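You operate a simulated robot arm through the tools that you are given. There is no shell and no other tool. Be economical: measure what you need, move in short steps, check, and stop when the job is done.

You run a simulated robot arm. Do the job below in one go: nothing can be reset, and whatever is moved stays where it is left.

Task
Put the white clip on top of the gauge. Stack the white battery pack from the black plate on top of the green battery pack. Take the blue tip and leave it on the long black panel. Shut the filler flap. Any order will do.

Only the result counts: the job must be done as asked and must still hold three seconds after the hand-in. Knocking over, shifting, dropping, spilling or breaking anything else fails it.

Robot
A 7-joint arm with a fingered hand on a trunk, on a base that drives. Base frame: it is fixed to the floor where the robot stands at the start and does not move with it; the origin is under the middle of the robot, x ahead of it, y to its left, z up. Lengths are in mm, angles in degrees, forces in N, time in s.
With the tool pointing down near the work surface it reaches from about 280 to 700 mm from the robot's upright axis, wherever it stands. Its first joint turns from -166.0 to 166.0 degrees. Places, roughly: battery pack [-2000, -3500, 1000]; blue tip (3x3x3 cm) [-4400, -4200, 900]; filler flap [-5500, -2100, 900]; gauge [-4000, 1000, 1000]; long black panel [-3600, -6900, 900]; white clip (4x3x4 cm) [500, -100, 900]. Payload 4 kg.
The tool frame sits at the grasp point between the pads (the TCP): z along the fingers, y along the line on which they close. The tips reach 26 mm beyond it. The gripper opens to 148 mm. The gripper's body begins 73 mm behind the TCP. The gripper is a hand of 3 fingers: y runs from the thumb to the fingers, the wrist lies at [0, 0, -239] in the tool frame, and closing takes about 1.5 s.
Orientation is that of the tool frame in the base frame, as a unit quaternion [w, x, y, z]. With the fingers straight down and closing along the base's y, the tool's x points along the base's -x, its y along +y and its z along -z.

Tools
- The arm moves only by the tool jog_arm. Its argument "plan" is one flat list of numbers, 7 for each row, row after row: the shift along the tool's x, y, z in mm, then the turn, a rotation vector about the tool's x, y, z in degrees, then the finger opening in mm, from 0 to 148. In form: [tx, ty, tz, ax, ay, az, jaw, tx, ty, tz, ax, ay, az, jaw, ...]. A call has 1 to 12 rows; each row is the pose to reach, as a shift and turn from the pose commanded when the call began, along the tool's axes at that moment. Each row takes 0.2 s and may step no farther than 50 mm and 8.6 degrees from the row before; otherwise, or with a gripper value out of range, the whole call is refused. A pose out of reach is approached as far as the arm can. The call stops where the force on the tool passes 40 N (or 10 N more than at its start, if that is more) or the arm is blocked; 0.2 s more then pass. The fingers move at their own pace (about 72 mm/s each) and stop on an object; they squeeze with about 29 N. The grip force told is the motor's: it shows also when the fingers shut on nothing. Time passes only in rows, and 0.2 s behind the last, so rows that repeat a pose let the fingers close. It gives the time, the measured TCP pose, the force on the tool (base axes), the opening and the grip force at its end, in the units of the frame above (readings bear some noise), with the torque about the TCP (base axes, N m) and any sound that the robot's microphone picked up.
- Cameras (640 x 400 px; columns grow to the right, rows downward): "scene" is now at [8.9, 91.6, 1500.1]; the picture's right is [-0.66, -0.75, 0.00], its down [-0.40, 0.35, -0.84] and it looks along [0.64, -0.56, -0.54] (base axes); focal length 279 px, centre (320, 200). "wrist" rides on the gripper at [68, -39, -90] in the tool frame; the picture's right is [0.50, 0.87, 0.00], its down [-0.66, 0.38, -0.65] and it looks along [-0.57, 0.33, 0.76] (tool axes); focal length 222 px, centre (320, 200). There is no depth. A picture from a camera that has moved, and an enlarged one, comes with that camera's place and axes in the base frame and with its lens.
- capture(camera): a new picture of that camera. No time passes.
- move_column(by): slides the trunk up (or, below 0, down) by that many mm; the arm and the scene camera ride with it, the base frame stays. It gives what a move gives, with no picture.
- roll_base(legs): drives the robot by 1 to 6 legs, each [ahead, left, turn to the left] in mm, mm and degrees, along the robot's own axes; the way and the turn of a leg run together, so that a leg with both is an arc; at most 1500 mm and 180 degrees a leg. The arm and the cameras ride along, it lands a little off, and it stops where it bumps. It gives what a move gives.
- hand_shape(shape): the hand has 3 fingers and takes this shape, open, in about a second: jaw (thumb against the fingers, like two jaws); tri (thumb and two fingers); tip (a fingertip pinch); poke (one finger out to press); point (the index stretched); flat (the hand flat); cup (the hand cupped); fist (a fist). The gripper value then closes the fingers along that shape, each until it touches; the sizes above hold for jaw. It gives what a move gives, with no picture.
- pan_tilt(pan, tilt): turns the head with the scene camera to pan (to the left, within 155 degrees either way) and tilt (down, from -29 to 69), counted from straight ahead of the robot. It gives what a move gives.
- close_up(camera, box): a new picture of the part [left, top, right, bottom] of that camera's present view, enlarged. No time passes.
- job_done(): hands the job in; it is judged then, once.

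Go step by step. Nothing tells you exact positions but the pictures and the camera data: compare them with the known pose of the tool, close in by small moves and look again before you grip or let go. The budget is 165 turns and 128 pictures, counting those below and the enlarged ones. Unless the task says otherwise, let go and move clear before handing in, and close with one line.

The tools are called after ">>>" as name(argument=value, ...) on one line, values as JSON. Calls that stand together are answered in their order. jog_arm: Moves the arm, as the interface text tells. Its arguments: {"type":"object","properties":{"plan":{"type":"array","items":{"type":"number"}}},"required":["plan"]} The other tools are called the same way: move_column (by) slides the trunk up or down; hand_shape (shape) gives the hand a shape; roll_base (legs) drives the base; pan_tilt (pan, tilt) turns the head that bears the scene camera; capture (camera) takes a picture; close_up (camera, box) takes an enlarged picture of a part of a camera's view; job_done () hands the job in.

At the start:

```text
clock: 0.0
eef_pos: [388.1, -261.4, 1216.2]
tool_rot: [0.0, 0.0, 1.0, 0.0]
force: [0.2, -0.6, 0.0]
torque: [0.03, -0.04, -0.03]
grip_width: 148.3
gripper_force: 0.0
shape: jaw
trunk travel left (down, up): [-450.0, 140.0]
robot x, y, heading: [0.0, -0.7, -0.1]
head pan, tilt: [-41.2, 32.4]
```

scene: 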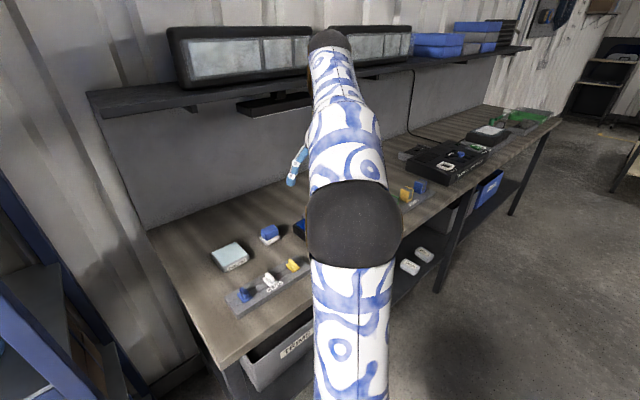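
wrist: 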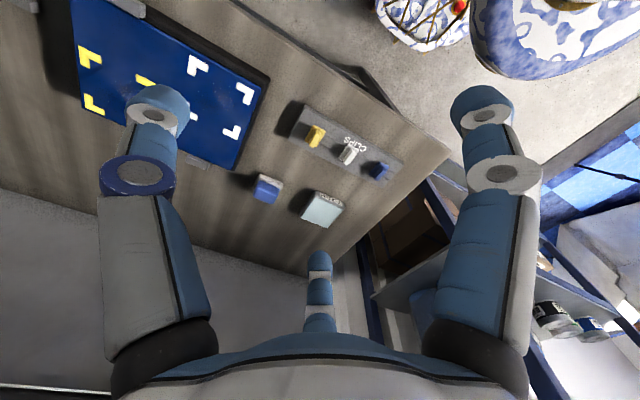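

I see the clip rail on the bench with the blue, white and yellow clips. The white clip is at roughly (478, -147, 935). I'll take closer looks first.

>>> close_up(camera="wrist", box=[260, 90, 420, 190])

>>> close_up(camera="scene", box=[200, 220, 328, 300])

```text
4.00 times, centred on (340, 140) of wrist
camera zoom: at [320.8, -299.2, 1307.2], right [-0.5, 0.87, 0.0], down [0.66, 0.38, 0.65], along [0.57, 0.33, -0.76], focal length 888 px, centre (240, 440)
```

zoom: 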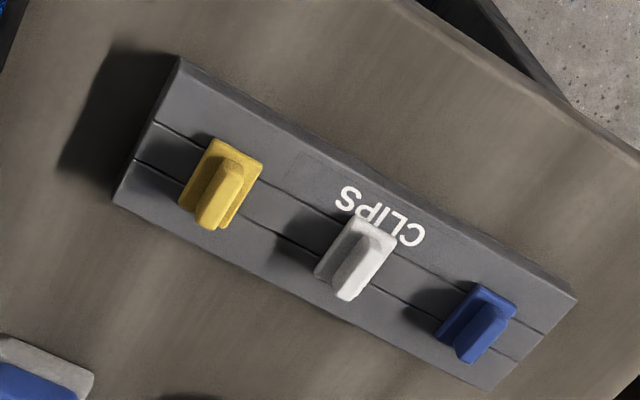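

```text
5.00 times, centred on (264, 260) of scene
camera zoom: at [8.9, 91.6, 1500.1], right [-0.66, -0.75, 0.0], down [-0.4, 0.35, -0.84], along [0.64, -0.56, -0.54], focal length 1394 px, centre (600, -100)
```

zoom: 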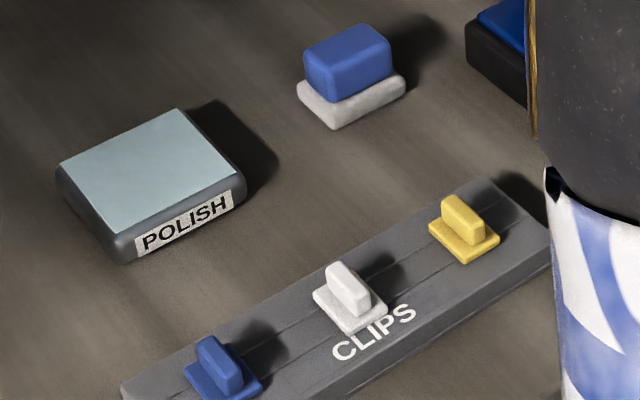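

The white clip's fin runs along x, and its top is near (477, -146, 938). The neighbouring clips are 75 mm away, so I'll narrow the jaw and come in above it.

>>> jog_arm(plan=[-18, 23, 30, 0, 0, 0, 120, -36, 46, 60, 0, 0, 0, 90, -54, 69, 90, 0, 0, 0, 60, -72, 92, 120, 0, 0, 0, 60, -89, 116, 150, 0, 0, 0, 60, -89, 116, 150, 0, 0, 0, 60])

>>> capture(camera="wrist")

>>> capture(camera="scene")

```text
clock: 1.4
eef_pos: [476.7, -144.3, 1067.3]
tool_rot: [0.0, 0.0, 1.0, 0.001]
force: [-0.8, -0.5, 0.3]
torque: [-0.03, 0.0, 0.03]
grip_width: 60.6
gripper_force: 0.1
shape: jaw
trunk travel left (down, up): [-450.0, 140.0]
robot x, y, heading: [-4.5, -0.9, -0.2]
head pan, tilt: [-41.2, 32.4]
```

```text
123 pictures are left
camera wrist: at [411.0, -182.7, 1156.0], right [-0.5, 0.87, 0.0], down [0.66, 0.38, 0.65], along [0.57, 0.33, -0.76], focal length 222 px, centre (320, 200)
```

wrist: 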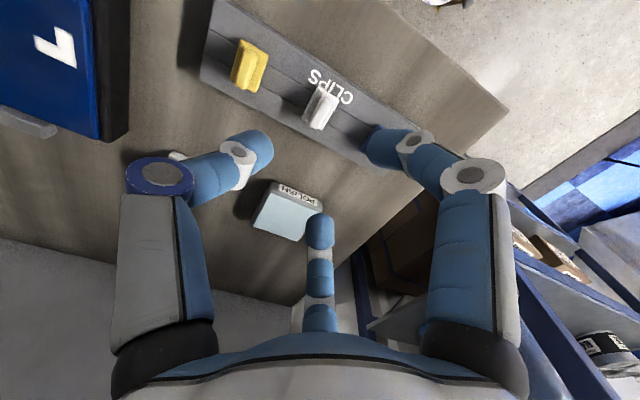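

```text
122 pictures are left
camera scene: at [9.1, 91.8, 1500.0], right [-0.66, -0.75, 0.0], down [-0.4, 0.35, -0.84], along [0.64, -0.56, -0.54], focal length 279 px, centre (320, 200)
```

scene: 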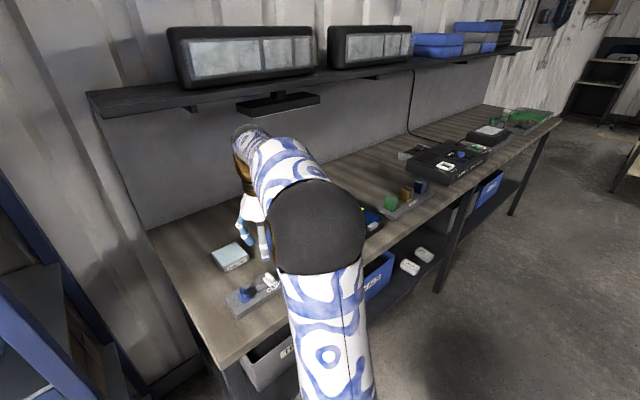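

The wrist view shows three fingers spread 120° apart. Before gripping I need to see how they close, so I'll test it up here.

>>> jog_arm(plan=[0, 0, 0, 0, 0, 0, 10, 0, 0, 0, 0, 0, 0, 10, 0, 0, 0, 0, 0, 0, 10])

>>> capture(camera="wrist")

>>> hand_shape(shape="tip")

>>> capture(camera="wrist")

```text
clock: 2.2
eef_pos: [478.3, -144.5, 1065.5]
tool_rot: [0.001, 0.0, 1.0, 0.0]
force: [-0.2, -0.4, -0.1]
torque: [0.01, 0.02, 0.01]
grip_width: 10.3
gripper_force: 0.0
shape: jaw
trunk travel left (down, up): [-450.0, 140.0]
robot x, y, heading: [0.2, -1.8, -0.1]
head pan, tilt: [-41.2, 32.4]
```

```text
121 pictures are left
camera wrist: at [410.8, -183.0, 1156.4], right [-0.5, 0.87, 0.0], down [0.66, 0.38, 0.65], along [0.57, 0.33, -0.76], focal length 222 px, centre (320, 200)
```

wrist: 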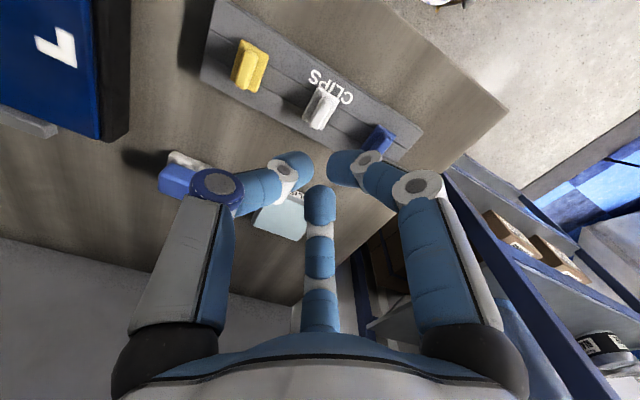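

```text
clock: 3.1
eef_pos: [480.2, -144.5, 1066.5]
tool_rot: [0.0, 0.001, 1.0, 0.0]
force: [0.8, 0.1, 0.3]
torque: [-0.01, 0.01, -0.02]
grip_width: 148.0
gripper_force: 0.1
shape: tip
trunk travel left (down, up): [-450.0, 140.0]
robot x, y, heading: [-1.3, -2.4, 0.2]
head pan, tilt: [-41.2, 32.4]
```

```text
120 pictures are left
camera wrist: at [410.8, -183.0, 1156.4], right [-0.5, 0.87, 0.0], down [0.66, 0.38, 0.65], along [0.57, 0.33, -0.76], focal length 222 px, centre (320, 200)
```

wrist: 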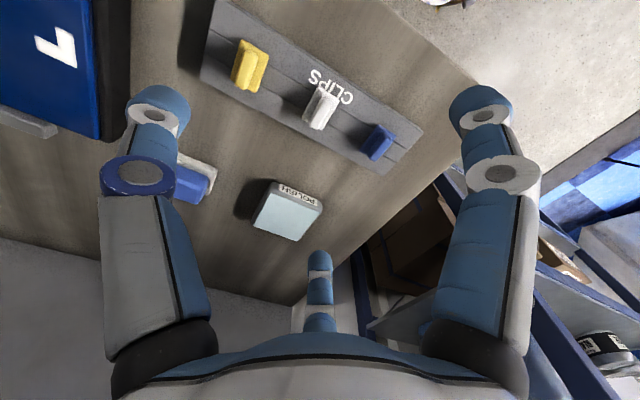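

The fingers close radially in jaw. I'll check how "tip" closes.

>>> jog_arm(plan=[0, 0, 0, 0, 0, 0, 10, 0, 0, 0, 0, 0, 0, 10, 0, 0, 0, 0, 0, 0, 10, 0, 0, 0, 0, 0, 0, 10, 0, 0, 0, 0, 0, 0, 10])

>>> capture(camera="wrist")

>>> hand_shape(shape="tri")

>>> jog_arm(plan=[0, 0, 0, 0, 0, 0, 10, 0, 0, 0, 0, 0, 0, 10, 0, 0, 0, 0, 0, 0, 10, 0, 0, 0, 0, 0, 0, 10, 0, 0, 0, 0, 0, 0, 10])

>>> capture(camera="wrist")

```text
clock: 4.3
eef_pos: [479.4, -144.5, 1066.9]
tool_rot: [0.0, 0.0, 1.0, -0.001]
force: [0.0, 0.3, 0.2]
torque: [-0.03, 0.01, -0.01]
grip_width: 10.7
gripper_force: 0.1
shape: tip
trunk travel left (down, up): [-450.0, 140.0]
robot x, y, heading: [-1.5, -0.6, -0.1]
head pan, tilt: [-41.2, 32.4]
```

```text
119 pictures are left
camera wrist: at [410.8, -183.0, 1156.4], right [-0.5, 0.87, 0.0], down [0.66, 0.38, 0.65], along [0.57, 0.33, -0.76], focal length 222 px, centre (320, 200)
```

wrist: 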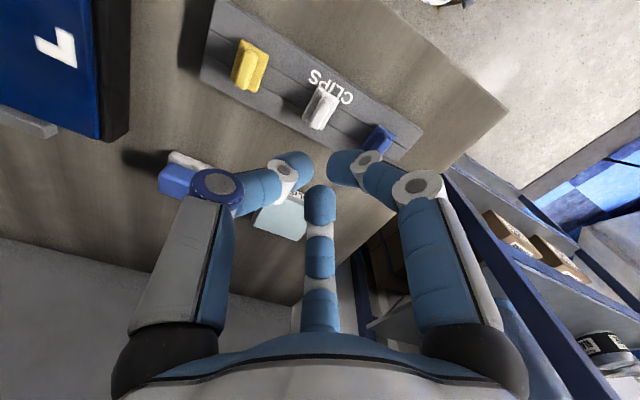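

```text
clock: 5.2
eef_pos: [478.4, -144.9, 1066.0]
tool_rot: [0.001, 0.0, 1.0, 0.0]
force: [-1.0, -0.2, -0.6]
torque: [-0.02, 0.0, 0.02]
grip_width: 147.7
gripper_force: 0.1
shape: tri
trunk travel left (down, up): [-450.0, 140.0]
robot x, y, heading: [-3.2, -2.7, -0.2]
head pan, tilt: [-41.2, 32.4]
```

```text
clock: 6.4
eef_pos: [477.9, -143.9, 1066.8]
tool_rot: [0.0, 0.001, 1.0, 0.0]
force: [0.0, -0.5, 0.6]
torque: [-0.01, 0.04, 0.0]
grip_width: 10.0
gripper_force: 0.0
shape: tri
trunk travel left (down, up): [-450.0, 140.0]
robot x, y, heading: [-2.9, -2.1, -0.1]
head pan, tilt: [-41.2, 32.4]
```

```text
118 pictures are left
camera wrist: at [410.8, -183.0, 1156.4], right [-0.5, 0.87, 0.0], down [0.66, 0.38, 0.65], along [0.57, 0.33, -0.76], focal length 222 px, centre (320, 200)
```

wrist: 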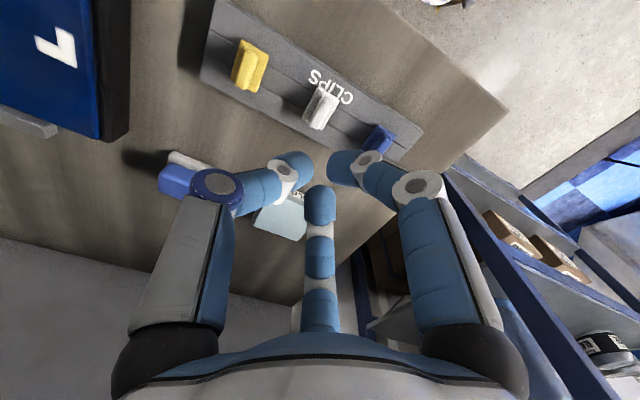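

All the shapes look the same here, so jaw is the one to use. I'll go back to it, narrow it to 60 and measure the clip precisely.

>>> hand_shape(shape="jaw")

>>> jog_arm(plan=[0, 0, 0, 0, 0, 0, 60, 0, 0, 0, 0, 0, 0, 60, 0, 0, 0, 0, 0, 0, 60, 0, 0, 0, 0, 0, 0, 60])

>>> close_up(camera="wrist", box=[260, 60, 388, 140])

>>> close_up(camera="scene", box=[220, 210, 316, 330])

```text
clock: 7.3
eef_pos: [478.1, -144.7, 1066.5]
tool_rot: [0.0, 0.0, 1.0, 0.0]
force: [-0.3, 0.3, -0.6]
torque: [0.02, -0.01, -0.02]
grip_width: 147.7
gripper_force: 0.1
shape: jaw
trunk travel left (down, up): [-450.0, 140.0]
robot x, y, heading: [4.4, -0.1, -0.1]
head pan, tilt: [-41.2, 32.4]
```

```text
clock: 8.3
eef_pos: [479.4, -145.8, 1066.4]
tool_rot: [0.0, 0.0, 1.0, -0.001]
force: [0.0, 0.4, 0.7]
torque: [0.02, 0.02, -0.02]
grip_width: 60.5
gripper_force: 0.0
shape: jaw
trunk travel left (down, up): [-450.0, 140.0]
robot x, y, heading: [2.3, -0.9, 0.1]
head pan, tilt: [-41.2, 32.4]
```

```text
5.00 times, centred on (324, 100) of wrist
camera zoom: at [410.8, -183.0, 1156.4], right [-0.5, 0.87, 0.0], down [0.66, 0.38, 0.65], along [0.57, 0.33, -0.76], focal length 1111 px, centre (300, 700)
```

zoom: 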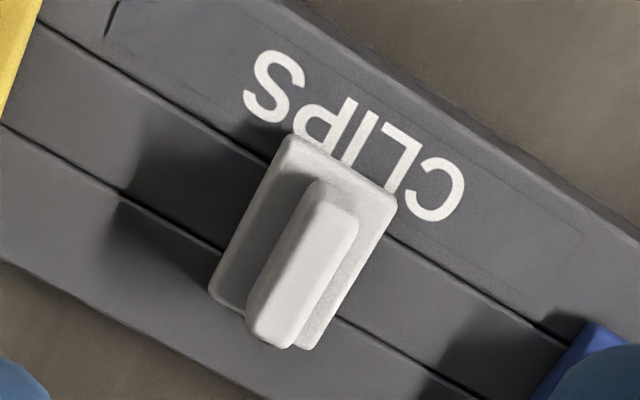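

```text
3.33 times, centred on (268, 270) of scene
camera zoom: at [9.0, 91.7, 1500.1], right [-0.66, -0.75, 0.0], down [-0.4, 0.35, -0.84], along [0.64, -0.56, -0.54], focal length 929 px, centre (493, -33)
```

zoom: 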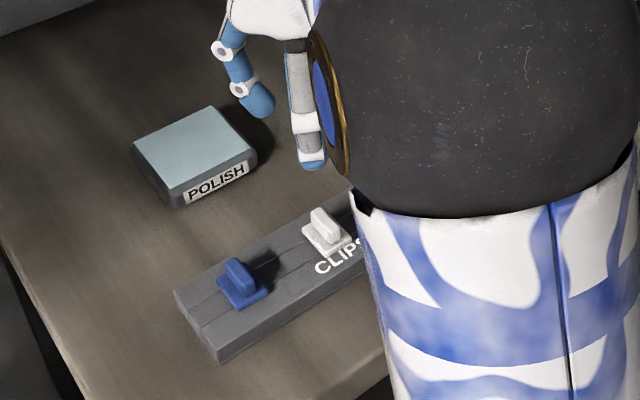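

The clip's fin top is at about (476, -145, 944). I'll descend so the tips end just above its plate, then grip.

>>> jog_arm(plan=[2.8, -1, 45, 0, 0, 0, 50, 2.8, -1, 85, 0, 0, 0, 50, 2.8, -1, 105, 0, 0, 0, 50, 2.8, -1, 105, 0, 0, 0, 50])

>>> capture(camera="wrist")

>>> close_up(camera="scene", box=[220, 210, 316, 330])

```text
clock: 9.3
eef_pos: [474.3, -146.0, 962.2]
tool_rot: [0.0, 0.0, 1.0, 0.0]
force: [0.6, -0.5, -0.2]
torque: [0.04, 0.02, 0.0]
grip_width: 50.3
gripper_force: 0.1
shape: jaw
trunk travel left (down, up): [-450.0, 140.0]
robot x, y, heading: [1.2, -4.9, 0.3]
head pan, tilt: [-41.2, 32.4]
```

```text
115 pictures are left
camera wrist: at [407.6, -184.0, 1052.2], right [-0.5, 0.87, 0.0], down [0.66, 0.38, 0.65], along [0.57, 0.33, -0.76], focal length 222 px, centre (320, 200)
```

wrist: 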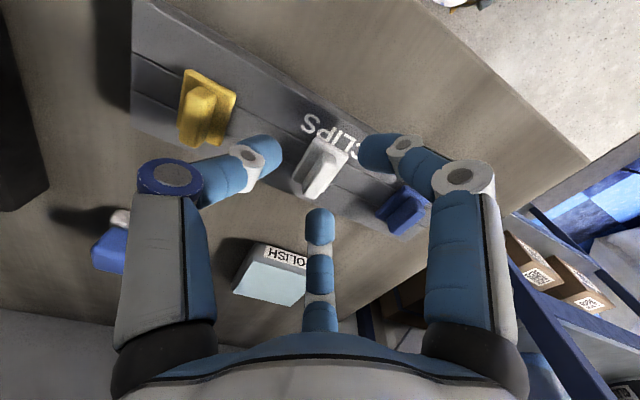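

```text
3.33 times, centred on (268, 270) of scene
camera zoom: at [9.0, 91.6, 1500.1], right [-0.66, -0.75, 0.0], down [-0.4, 0.35, -0.84], along [0.64, -0.56, -0.54], focal length 929 px, centre (493, -33)
```

zoom: 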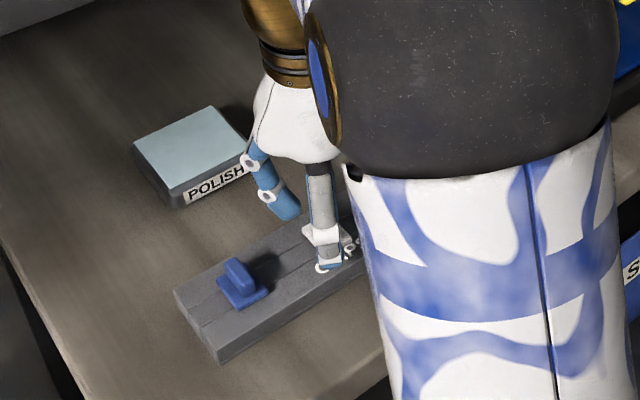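

Need a finer fix at this height; taking an enlarged wrist view.

>>> close_up(camera="wrist", box=[240, 110, 400, 210])

>>> close_up(camera="scene", box=[250, 260, 314, 300])

```text
4.00 times, centred on (320, 160) of wrist
camera zoom: at [407.6, -184.0, 1052.2], right [-0.5, 0.87, 0.0], down [0.66, 0.38, 0.65], along [0.57, 0.33, -0.76], focal length 888 px, centre (320, 360)
```

zoom: 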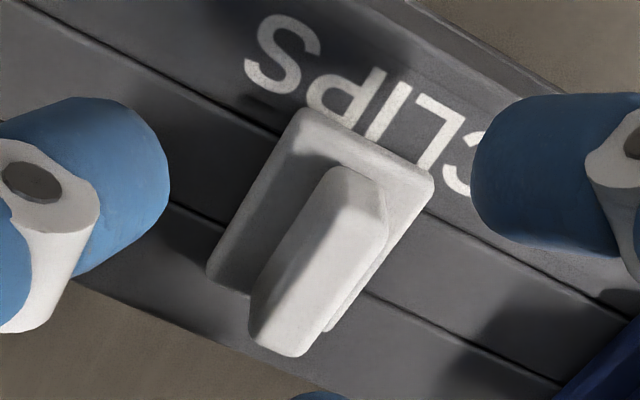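

```text
10.00 times, centred on (282, 280) of scene
camera zoom: at [9.0, 91.6, 1500.1], right [-0.66, -0.75, 0.0], down [-0.4, 0.35, -0.84], along [0.64, -0.56, -0.54], focal length 2788 px, centre (700, -600)
```

zoom: 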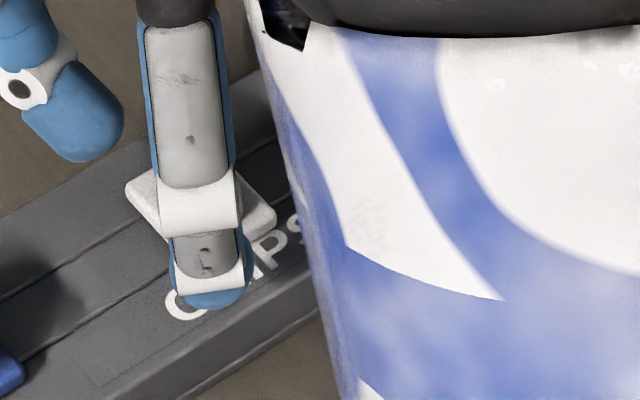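

The plate centre fixes at (477, -145), with the top at about 940. I'll go down 15 mm more and close.

>>> jog_arm(plan=[-1, 0, 15, 0, 0, 0, 50, -1, 0, 15, 0, 0, 0, 0, -1, 0, 15, 0, 0, 0, 0, -1, 0, 15, 0, 0, 0, 0, -1, 0, 15, 0, 0, 0, 0, -1, 0, 15, 0, 0, 0, 0])

>>> close_up(camera="wrist", box=[240, 110, 400, 210])

```text
clock: 10.7
eef_pos: [473.7, -144.7, 947.9]
tool_rot: [0.002, 0.001, 1.0, 0.0]
force: [2.1, -1.1, 22.0]
torque: [0.0, -0.13, 0.05]
grip_width: 27.5
gripper_force: 28.8
shape: jaw
trunk travel left (down, up): [-450.0, 140.0]
robot x, y, heading: [3.0, 0.9, -0.2]
head pan, tilt: [-41.2, 32.4]
```

```text
4.00 times, centred on (320, 160) of wrist
camera zoom: at [407.7, -183.7, 1038.5], right [-0.5, 0.87, 0.0], down [0.65, 0.38, 0.66], along [0.57, 0.33, -0.76], focal length 888 px, centre (320, 360)
```

zoom: 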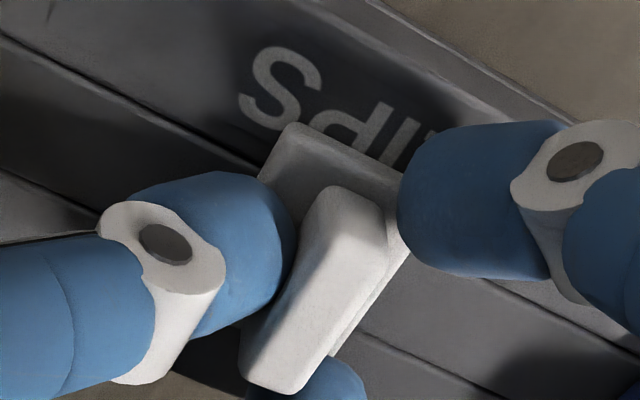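

The jaw holds at 27.5 mm. A small lift will show whether it's secure.

>>> jog_arm(plan=[0, 0, -5, 0, 0, 0, 0, 0, 0, -15, 0, 0, 0, 0, 0, 0, -30, 0, 0, 0, 0, 0, 0, -30, 0, 0, 0, 0])

>>> capture(camera="wrist")

>>> close_up(camera="scene", box=[220, 210, 316, 330])

```text
clock: 11.7
eef_pos: [475.9, -145.0, 977.7]
tool_rot: [-0.001, 0.0, 1.0, 0.0]
force: [0.1, -0.3, -0.4]
torque: [0.03, -0.02, 0.01]
grip_width: 26.0
gripper_force: 28.7
shape: jaw
trunk travel left (down, up): [-450.0, 140.0]
robot x, y, heading: [-0.6, 1.2, 0.0]
head pan, tilt: [-41.2, 32.4]
```

```text
110 pictures are left
camera wrist: at [407.9, -184.1, 1067.6], right [-0.5, 0.87, 0.0], down [0.66, 0.38, 0.65], along [0.57, 0.33, -0.76], focal length 222 px, centre (320, 200)
```

wrist: 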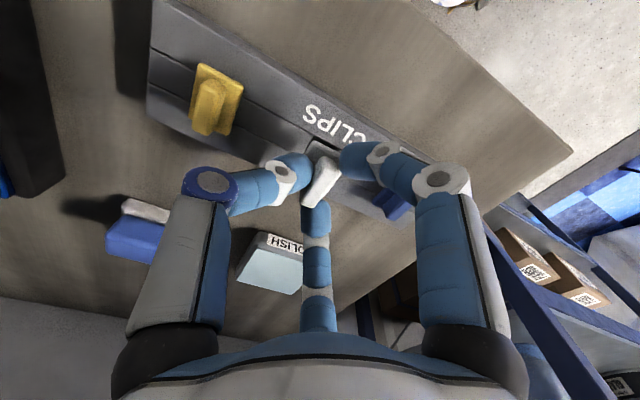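

```text
3.33 times, centred on (268, 270) of scene
camera zoom: at [8.9, 91.7, 1500.0], right [-0.66, -0.75, 0.0], down [-0.4, 0.35, -0.84], along [0.64, -0.56, -0.54], focal length 929 px, centre (493, -33)
```

zoom: 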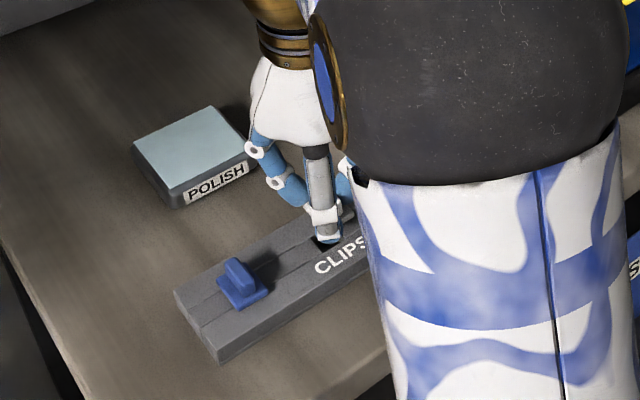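

The clip is lifted. Close look at the grip.

>>> close_up(camera="wrist", box=[256, 120, 384, 200])

>>> close_up(camera="scene", box=[282, 250, 346, 300])

```text
5.00 times, centred on (320, 160) of wrist
camera zoom: at [407.9, -184.1, 1067.6], right [-0.5, 0.87, 0.0], down [0.66, 0.38, 0.65], along [0.57, 0.33, -0.76], focal length 1111 px, centre (320, 400)
```

zoom: 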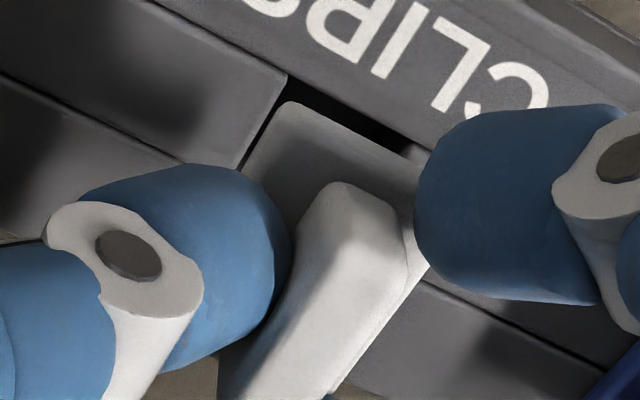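

```text
8.00 times, centred on (314, 275) of scene
camera zoom: at [8.9, 91.7, 1500.0], right [-0.66, -0.75, 0.0], down [-0.4, 0.35, -0.84], along [0.64, -0.56, -0.54], focal length 2231 px, centre (368, -400)
```

zoom: 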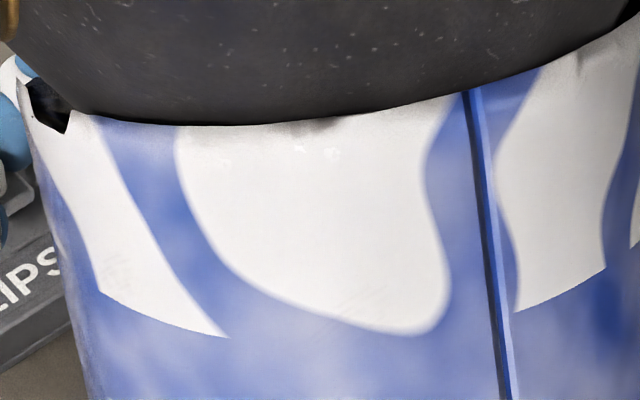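

The clip is held by its plate. I'll raise it clear, then look around the room.

>>> jog_arm(plan=[15, 0, -45, 0, 0, 0, 0, 30, 0, -90, 0, 0, 0, 0, 45, 0, -135, 0, 0, 0, 0, 60, 0, -180, 0, 0, 0, 0, 80, 0, -220, 0, 0, 0, 0])

>>> pan_tilt(pan=150, tilt=15)

>>> capture(camera="scene")

>>> pan_tilt(pan=-150, tilt=15)

>>> capture(camera="scene")

>>> pan_tilt(pan=80, tilt=15)

>>> capture(camera="scene")

```text
clock: 12.9
eef_pos: [395.7, -145.4, 1197.3]
tool_rot: [0.0, 0.0, 1.0, 0.0]
force: [0.7, -0.1, 0.2]
torque: [-0.01, 0.0, 0.01]
grip_width: 26.0
gripper_force: 28.9
shape: jaw
trunk travel left (down, up): [-450.0, 140.0]
robot x, y, heading: [3.5, 1.9, 0.2]
head pan, tilt: [-41.2, 32.4]
```

```text
clock: 15.7
eef_pos: [396.4, -145.8, 1196.7]
tool_rot: [0.0, -0.001, 1.0, 0.0]
force: [-0.1, 1.2, 0.0]
torque: [-0.01, 0.0, 0.0]
grip_width: 25.7
gripper_force: 28.5
shape: jaw
trunk travel left (down, up): [-450.0, 140.0]
robot x, y, heading: [2.5, 1.1, 0.2]
head pan, tilt: [150.0, 15.0]
```

```text
106 pictures are left
camera scene: at [-139.2, 197.2, 1528.1], right [0.5, 0.87, 0.0], down [0.22, -0.13, -0.97], along [-0.84, 0.48, -0.26], focal length 279 px, centre (320, 200)
```

scene: 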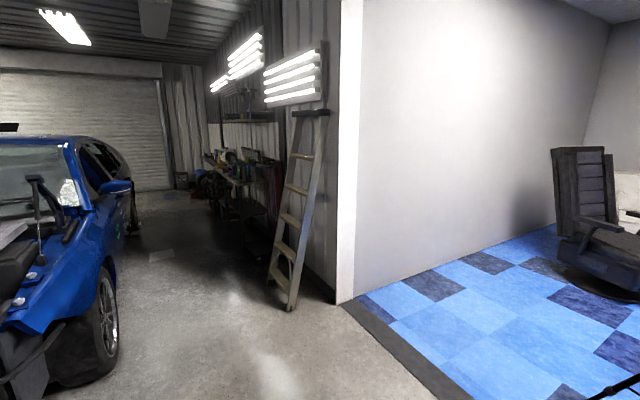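

```text
clock: 19.8
eef_pos: [395.0, -145.5, 1196.8]
tool_rot: [0.0, 0.0, 1.0, 0.0]
force: [-0.4, 0.3, -0.4]
torque: [-0.01, 0.03, 0.01]
grip_width: 25.9
gripper_force: 28.6
shape: jaw
trunk travel left (down, up): [-450.0, 140.0]
robot x, y, heading: [0.2, 4.8, -0.1]
head pan, tilt: [-150.0, 15.0]
```

```text
105 pictures are left
camera scene: at [-139.2, 103.8, 1528.1], right [-0.5, 0.87, 0.0], down [0.22, 0.13, -0.97], along [-0.84, -0.48, -0.26], focal length 279 px, centre (320, 200)
```

scene: 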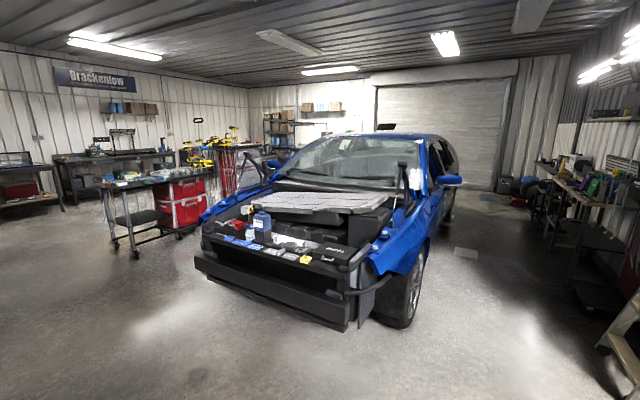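

```text
clock: 23.1
eef_pos: [395.8, -145.4, 1197.5]
tool_rot: [0.0, 0.001, 1.0, -0.001]
force: [0.9, -0.2, -0.5]
torque: [0.01, 0.0, -0.01]
grip_width: 25.9
gripper_force: 29.0
shape: jaw
trunk travel left (down, up): [-450.0, 140.0]
robot x, y, heading: [-2.5, -2.5, 0.0]
head pan, tilt: [80.0, 15.0]
```

```text
104 pictures are left
camera scene: at [-42.1, 242.5, 1528.1], right [0.98, -0.17, 0.0], down [-0.04, -0.25, -0.97], along [0.17, 0.95, -0.26], focal length 279 px, centre (320, 200)
```

scene: 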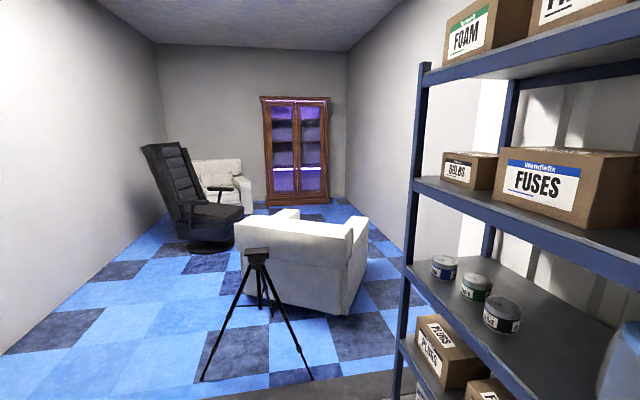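

The gauge bench is along the wall at y≈1000–1400, the car sits at y<-250, and the trolley and other benches are further on. I'll back off, turn to face +y and strafe along -x between car and bench.

>>> roll_base(legs=[[-900, 0, 0], [0, 0, 90], [280, 0, 0], [0, 1200, 0]])

>>> pan_tilt(pan=70, tilt=20)

>>> capture(camera="scene")

```text
clock: 39.0
eef_pos: [-1966.1, 675.1, 1196.8]
tool_rot: [0.0, 0.708, -0.706, 0.0]
force: [-0.3, -0.2, 1.0]
torque: [0.02, -0.02, -0.03]
grip_width: 25.7
gripper_force: 28.6
shape: jaw
trunk travel left (down, up): [-450.0, 140.0]
robot x, y, heading: [-2110.0, 277.2, 90.3]
head pan, tilt: [80.0, 15.0]
```

```text
clock: 39.7
eef_pos: [-1963.9, 675.2, 1198.3]
tool_rot: [0.0, 0.709, -0.705, 0.001]
force: [-0.6, 0.3, -0.1]
torque: [-0.01, 0.01, -0.05]
grip_width: 25.8
gripper_force: 28.7
shape: jaw
trunk travel left (down, up): [-450.0, 140.0]
robot x, y, heading: [-2108.7, 279.5, 90.3]
head pan, tilt: [70.0, 20.0]
```

```text
103 pictures are left
camera scene: at [-2346.9, 249.8, 1520.0], right [0.34, 0.94, 0.0], down [0.32, -0.12, -0.94], along [-0.88, 0.32, -0.34], focal length 279 px, centre (320, 200)
```

scene: 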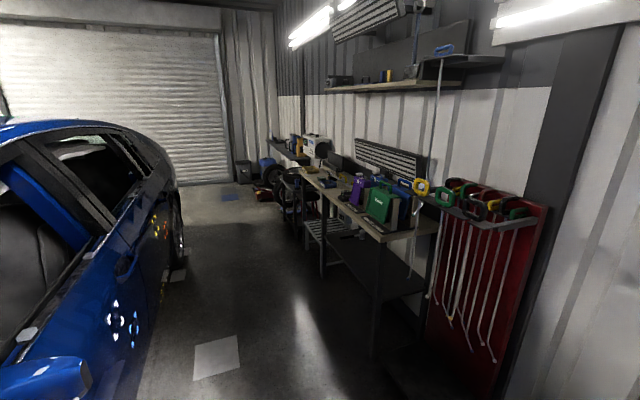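

Corridor is clear; the bench front edge is at y≈890, starting near x=-3350. I'll continue strafing and look.

>>> roll_base(legs=[[30, 0, 0], [0, 1450, 0]])

>>> pan_tilt(pan=35, tilt=30)

>>> capture(camera="scene")

```text
clock: 47.3
eef_pos: [-3411.2, 700.1, 1196.4]
tool_rot: [0.0, 0.709, -0.706, 0.0]
force: [-0.3, 0.2, 0.1]
torque: [0.02, -0.03, 0.0]
grip_width: 25.9
gripper_force: 29.0
shape: jaw
trunk travel left (down, up): [-450.0, 140.0]
robot x, y, heading: [-3556.6, 302.9, 90.2]
head pan, tilt: [70.0, 20.0]
```

```text
clock: 48.3
eef_pos: [-3411.8, 700.0, 1197.4]
tool_rot: [0.0, 0.709, -0.705, 0.0]
force: [-0.3, 0.1, -0.5]
torque: [0.0, -0.02, 0.01]
grip_width: 25.8
gripper_force: 29.1
shape: jaw
trunk travel left (down, up): [-450.0, 140.0]
robot x, y, heading: [-3553.2, 301.3, 90.1]
head pan, tilt: [35.0, 30.0]
```

```text
102 pictures are left
camera scene: at [-3756.9, 316.2, 1503.9], right [0.82, 0.58, 0.0], down [0.29, -0.41, -0.87], along [-0.5, 0.71, -0.5], focal length 279 px, centre (320, 200)
```

scene: 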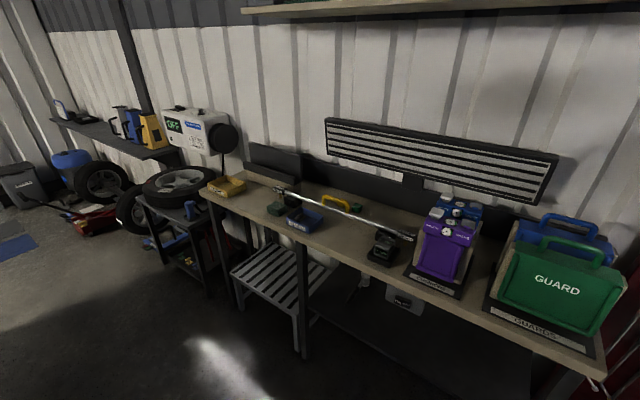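

>>> close_up(camera="scene", box=[200, 150, 440, 300])

```text
2.67 times, centred on (320, 225) of scene
camera zoom: at [-3756.9, 316.2, 1503.9], right [0.82, 0.58, 0.0], down [0.29, -0.41, -0.87], along [-0.5, 0.71, -0.5], focal length 744 px, centre (320, 133)
```

zoom: 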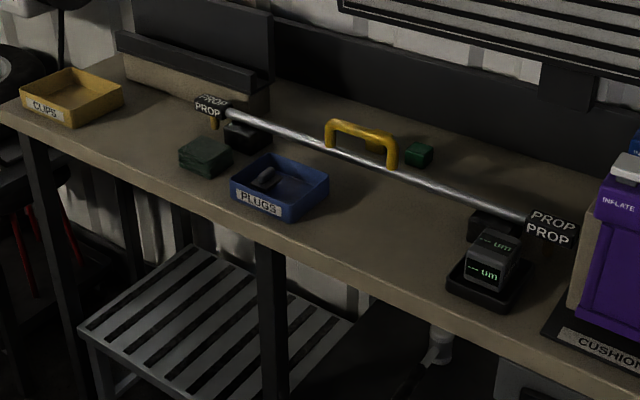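

The gauge is the "um" cube on the black stand, at about (-3981, 975, ~970). I'll position so the hand is ready near it.

>>> roll_base(legs=[[0, 570, 0], [135, 0, 0]])

>>> pan_tilt(pan=-5, tilt=40)

>>> capture(camera="scene")

>>> capture(camera="wrist")

```text
clock: 52.5
eef_pos: [-3982.8, 832.3, 1196.8]
tool_rot: [0.0, 0.709, -0.705, 0.0]
force: [0.1, 0.0, 0.1]
torque: [0.01, 0.0, 0.0]
grip_width: 25.9
gripper_force: 29.3
shape: jaw
trunk travel left (down, up): [-450.0, 140.0]
robot x, y, heading: [-4125.1, 437.6, 90.3]
head pan, tilt: [35.0, 30.0]
```

```text
clock: 53.5
eef_pos: [-3982.8, 832.3, 1197.7]
tool_rot: [0.0, 0.709, -0.705, 0.0]
force: [0.5, -0.1, 0.4]
torque: [-0.02, -0.04, 0.01]
grip_width: 26.1
gripper_force: 28.8
shape: jaw
trunk travel left (down, up): [-450.0, 140.0]
robot x, y, heading: [-4127.5, 436.0, 90.5]
head pan, tilt: [-5.0, 40.0]
```

```text
100 pictures are left
camera scene: at [-4269.9, 459.5, 1488.5], right [1.0, -0.08, 0.0], down [-0.05, -0.64, -0.77], along [0.06, 0.76, -0.64], focal length 279 px, centre (320, 200)
```

scene: 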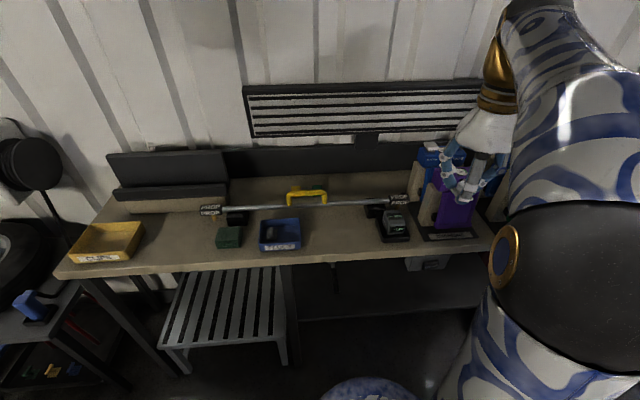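

```text
99 pictures are left
camera wrist: at [-3944.4, 765.6, 1287.5], right [-0.86, -0.5, 0.0], down [-0.38, 0.65, 0.65], along [-0.33, 0.56, -0.76], focal length 222 px, centre (320, 200)
```

wrist: 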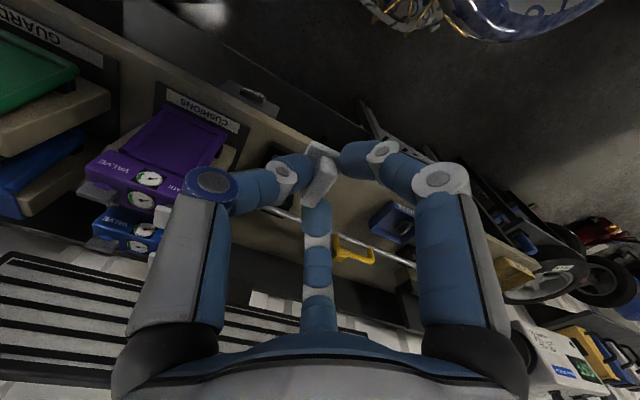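

>>> close_up(camera="scene", box=[348, 175, 444, 255])

>>> close_up(camera="wrist", box=[256, 100, 416, 200])

```text
5.00 times, centred on (396, 215) of scene
camera zoom: at [-4269.9, 459.5, 1488.5], right [1.0, -0.08, 0.0], down [-0.05, -0.64, -0.77], along [0.06, 0.76, -0.64], focal length 1394 px, centre (-60, 125)
```

zoom: 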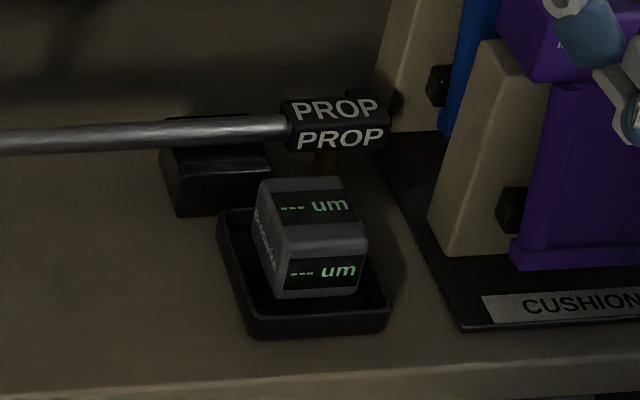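

```text
4.00 times, centred on (336, 150) of wrist
camera zoom: at [-3944.4, 765.6, 1287.5], right [-0.86, -0.5, 0.0], down [-0.38, 0.65, 0.65], along [-0.33, 0.56, -0.76], focal length 888 px, centre (256, 400)
```

zoom: 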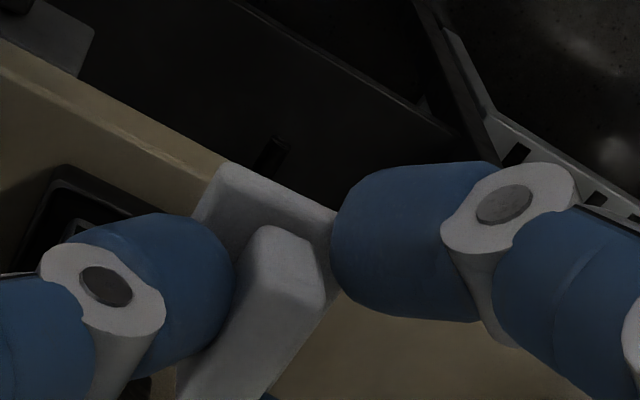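

Triangulating the two views puts the gauge top at about (-4002, 1037, 919). I'll move in partway and measure again with the wrist camera.

>>> jog_arm(plan=[-26, 4, 28, 0, 0, 0, 0, -52, 8, 56, 0, 0, 0, 0, -78, 12, 84, 0, 0, 0, 0, -104, 16, 112, 0, 0, 0, 0, -127, 19, 137, 0, 0, 0, 0, -127, 19, 137, 0, 0, 0, 0])

>>> capture(camera="wrist")

>>> close_up(camera="scene", box=[348, 175, 444, 255])

```text
clock: 54.9
eef_pos: [-4003.8, 958.2, 1060.4]
tool_rot: [0.0, 0.708, -0.706, 0.0]
force: [-1.1, -0.3, -0.8]
torque: [-0.01, 0.02, 0.0]
grip_width: 25.7
gripper_force: 28.8
shape: jaw
trunk travel left (down, up): [-450.0, 140.0]
robot x, y, heading: [-4125.7, 435.4, 90.3]
head pan, tilt: [-5.0, 40.0]
```

```text
96 pictures are left
camera wrist: at [-3964.0, 893.8, 1150.4], right [-0.86, -0.5, 0.0], down [-0.38, 0.65, 0.65], along [-0.33, 0.56, -0.76], focal length 222 px, centre (320, 200)
```

wrist: 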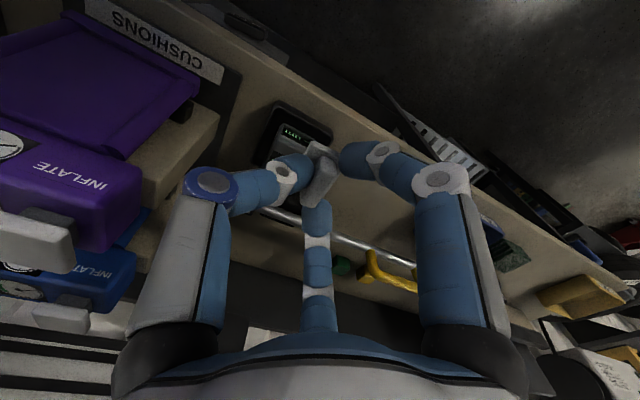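

```text
5.00 times, centred on (396, 215) of scene
camera zoom: at [-4269.8, 459.7, 1488.5], right [1.0, -0.08, 0.0], down [-0.05, -0.64, -0.77], along [0.06, 0.76, -0.64], focal length 1394 px, centre (-60, 125)
```

zoom: 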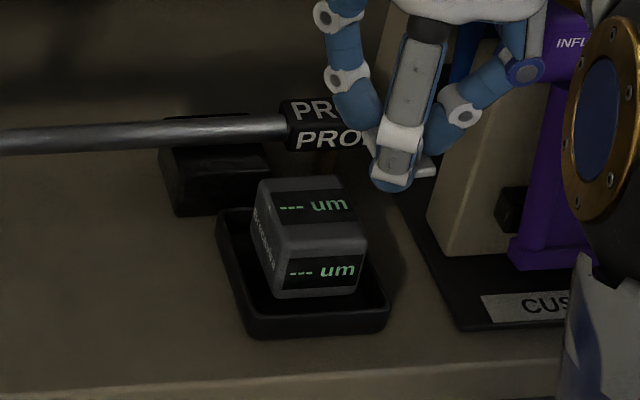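

>>> close_up(camera="wrist", box=[230, 90, 358, 190])

```text
4.00 times, centred on (294, 140) of wrist
camera zoom: at [-3964.0, 893.8, 1150.4], right [-0.86, -0.5, 0.0], down [-0.38, 0.65, 0.65], along [-0.33, 0.56, -0.76], focal length 888 px, centre (424, 440)
```

zoom: 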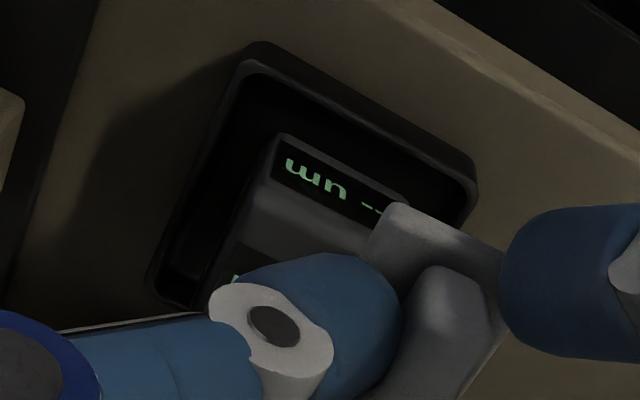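

The gauge top is centred at (-4003, 1036.5), z≈921. I'll move over it, then descend in stages.

>>> jog_arm(plan=[-40, 0, 0, 0, 0, 0, 0, -75, 0, 0, 0, 0, 0, 0, -75, 0, 40, 0, 0, 0, 0, -75, 0, 70, 0, 0, 0, 0, -75, 0, 70, 0, 0, 0, 0])

>>> close_up(camera="wrist", box=[230, 110, 390, 210])

>>> close_up(camera="scene", box=[348, 165, 444, 245])

```text
clock: 56.1
eef_pos: [-4002.6, 1033.6, 990.3]
tool_rot: [0.001, 0.709, -0.705, 0.0]
force: [0.4, 0.0, 0.5]
torque: [0.0, 0.01, 0.03]
grip_width: 25.7
gripper_force: 29.2
shape: jaw
trunk travel left (down, up): [-450.0, 140.0]
robot x, y, heading: [-4129.7, 433.5, 90.3]
head pan, tilt: [-5.0, 40.0]
```

```text
4.00 times, centred on (310, 160) of wrist
camera zoom: at [-3964.2, 967.1, 1080.3], right [-0.86, -0.5, 0.0], down [-0.38, 0.65, 0.65], along [-0.33, 0.56, -0.76], focal length 888 px, centre (360, 360)
```

zoom: 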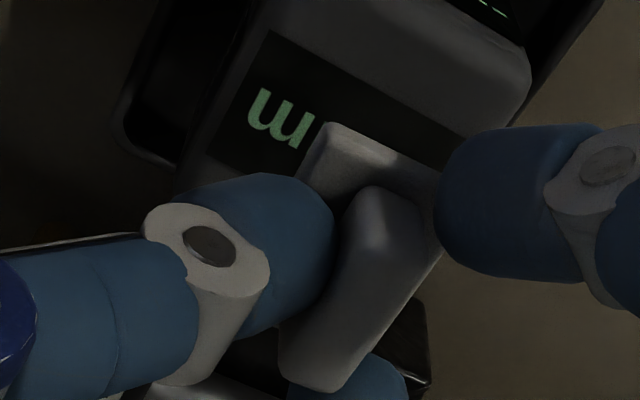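

```text
5.00 times, centred on (396, 205) of scene
camera zoom: at [-4269.7, 459.7, 1488.5], right [1.0, -0.08, 0.0], down [-0.05, -0.64, -0.77], along [0.06, 0.76, -0.64], focal length 1394 px, centre (-60, 175)
```

zoom: 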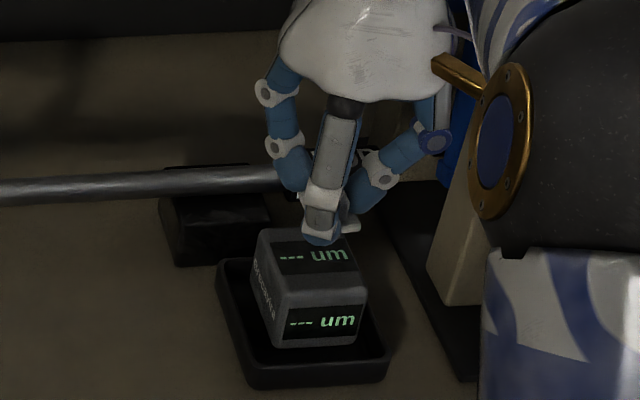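

Alignment looks good. Now descending in small steps to contact.

>>> jog_arm(plan=[0, 0, 8, 0, 0, 0, 0, 0, 0, 14, 0, 0, 0, 0, 0, 0, 18, 0, 0, 0, 0, 0, 0, 22, 0, 0, 0, 0, 0, 0, 26, 0, 0, 0, 0, 0, 0, 26, 0, 0, 0, 0])

>>> close_up(camera="scene", box=[348, 165, 444, 245])

```text
clock: 57.7
eef_pos: [-4003.5, 1034.4, 968.2]
tool_rot: [-0.004, 0.709, -0.705, -0.003]
force: [-0.1, -3.1, 18.2]
torque: [-0.24, 0.1, 0.0]
grip_width: 26.2
gripper_force: 29.2
shape: jaw
trunk travel left (down, up): [-450.0, 140.0]
robot x, y, heading: [-4130.6, 433.4, 90.3]
head pan, tilt: [-5.0, 40.0]
stopped in row 6: the force on the tool passed its limit at 42 N (the readings are from after the stop); the commanded pose is now the measured one
```

```text
5.00 times, centred on (396, 205) of scene
camera zoom: at [-4270.3, 457.0, 1488.3], right [1.0, -0.08, 0.0], down [-0.05, -0.64, -0.77], along [0.06, 0.76, -0.64], focal length 1394 px, centre (-60, 175)
```

zoom: 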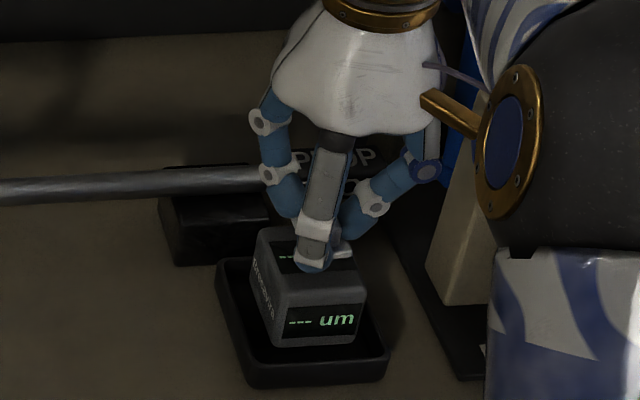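

Contact. I'll ease off a little, open a bit and lift straight away.

>>> jog_arm(plan=[0, 0, -1, 0, 0, 0, 0, 0, 0, -1, 0, 0, 0, 45, 0, 0, -1, 0, 0, 0, 50, 0, 0, -1, 0, 0, 0, 50, 0, 0, -20, 0, 0, 0, 50, 0, 0, -55, 0, 0, 0, 50, 0, 0, -100, 0, 0, 0, 50, 50, 0, -100, 0, 0, 0, 50, 100, 0, -100, 0, 0, 0, 50])

>>> close_up(camera="scene", box=[348, 165, 444, 245])

```text
clock: 59.7
eef_pos: [-4002.3, 933.5, 1064.7]
tool_rot: [-0.002, 0.709, -0.706, -0.001]
force: [-0.3, 0.4, 0.0]
torque: [0.0, 0.02, 0.02]
grip_width: 49.9
gripper_force: 0.0
shape: jaw
trunk travel left (down, up): [-450.0, 140.0]
robot x, y, heading: [-4128.3, 434.3, 90.3]
head pan, tilt: [-5.0, 40.0]
```

```text
5.00 times, centred on (396, 205) of scene
camera zoom: at [-4269.9, 458.9, 1488.5], right [1.0, -0.08, 0.0], down [-0.05, -0.64, -0.77], along [0.06, 0.76, -0.64], focal length 1394 px, centre (-60, 175)
```

zoom: 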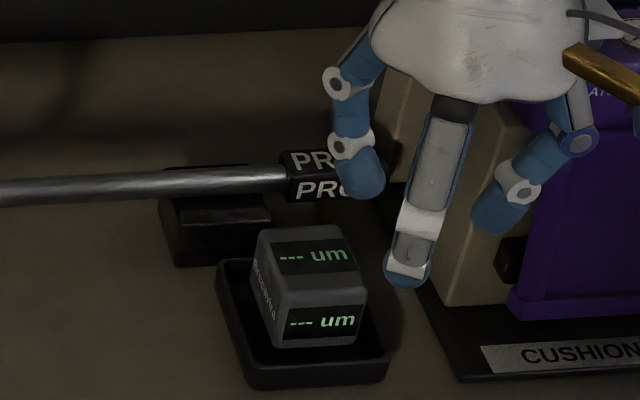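

The clip isn't on the gauge in this view, so I need to find it now.

>>> capture(camera="wrist")

>>> capture(camera="scene")

```text
89 pictures are left
camera wrist: at [-3963.7, 866.6, 1155.0], right [-0.86, -0.5, 0.0], down [-0.38, 0.65, 0.66], along [-0.33, 0.57, -0.75], focal length 222 px, centre (320, 200)
```

wrist: 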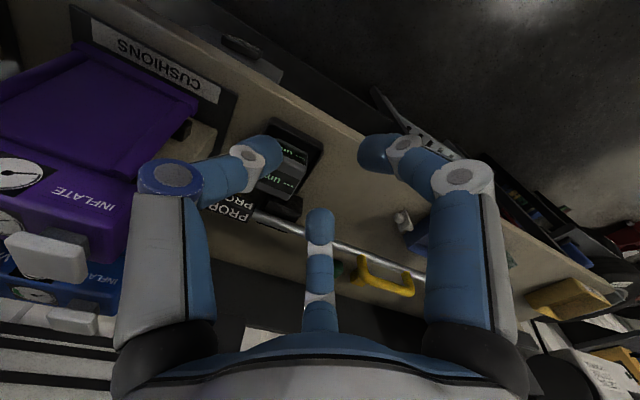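

```text
88 pictures are left
camera scene: at [-4269.9, 458.9, 1488.5], right [1.0, -0.08, 0.0], down [-0.05, -0.64, -0.77], along [0.06, 0.76, -0.64], focal length 279 px, centre (320, 200)
```

scene: 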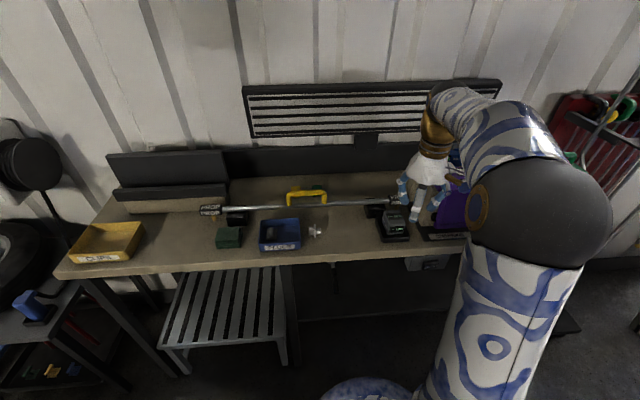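

The clip got flicked off onto the bench beside the blue PLUGS tray. It's recoverable, so I'll look closely.

>>> close_up(camera="scene", box=[288, 211, 340, 251])

>>> close_up(camera="wrist", box=[370, 190, 450, 250])

```text
10.00 times, centred on (314, 231) of scene
camera zoom: at [-4269.9, 458.9, 1488.5], right [1.0, -0.08, 0.0], down [-0.05, -0.64, -0.77], along [0.06, 0.76, -0.64], focal length 2788 px, centre (380, -110)
```

zoom: 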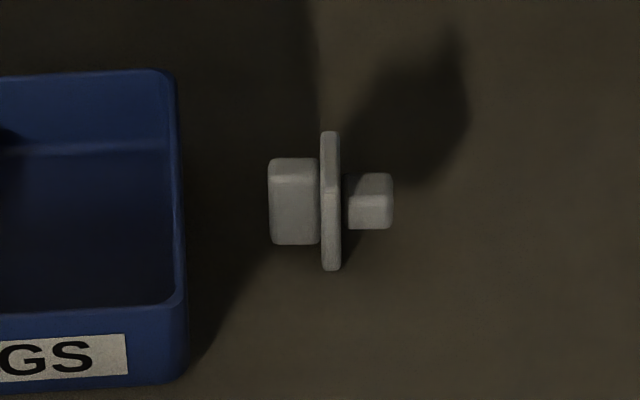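

```text
6.67 times, centred on (410, 220) of wrist
camera zoom: at [-3963.7, 866.6, 1155.0], right [-0.86, -0.5, 0.0], down [-0.38, 0.65, 0.66], along [-0.33, 0.57, -0.75], focal length 1481 px, centre (-280, 67)
```

zoom: 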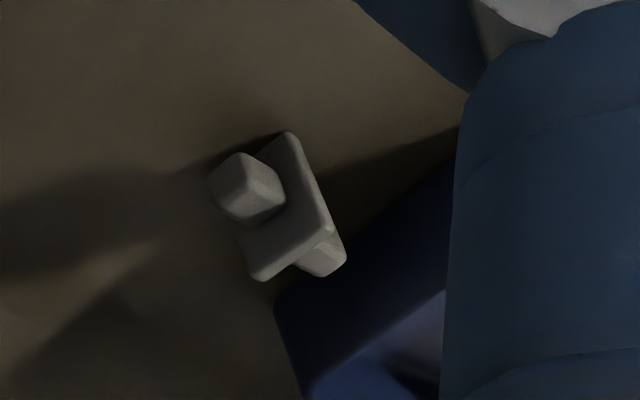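

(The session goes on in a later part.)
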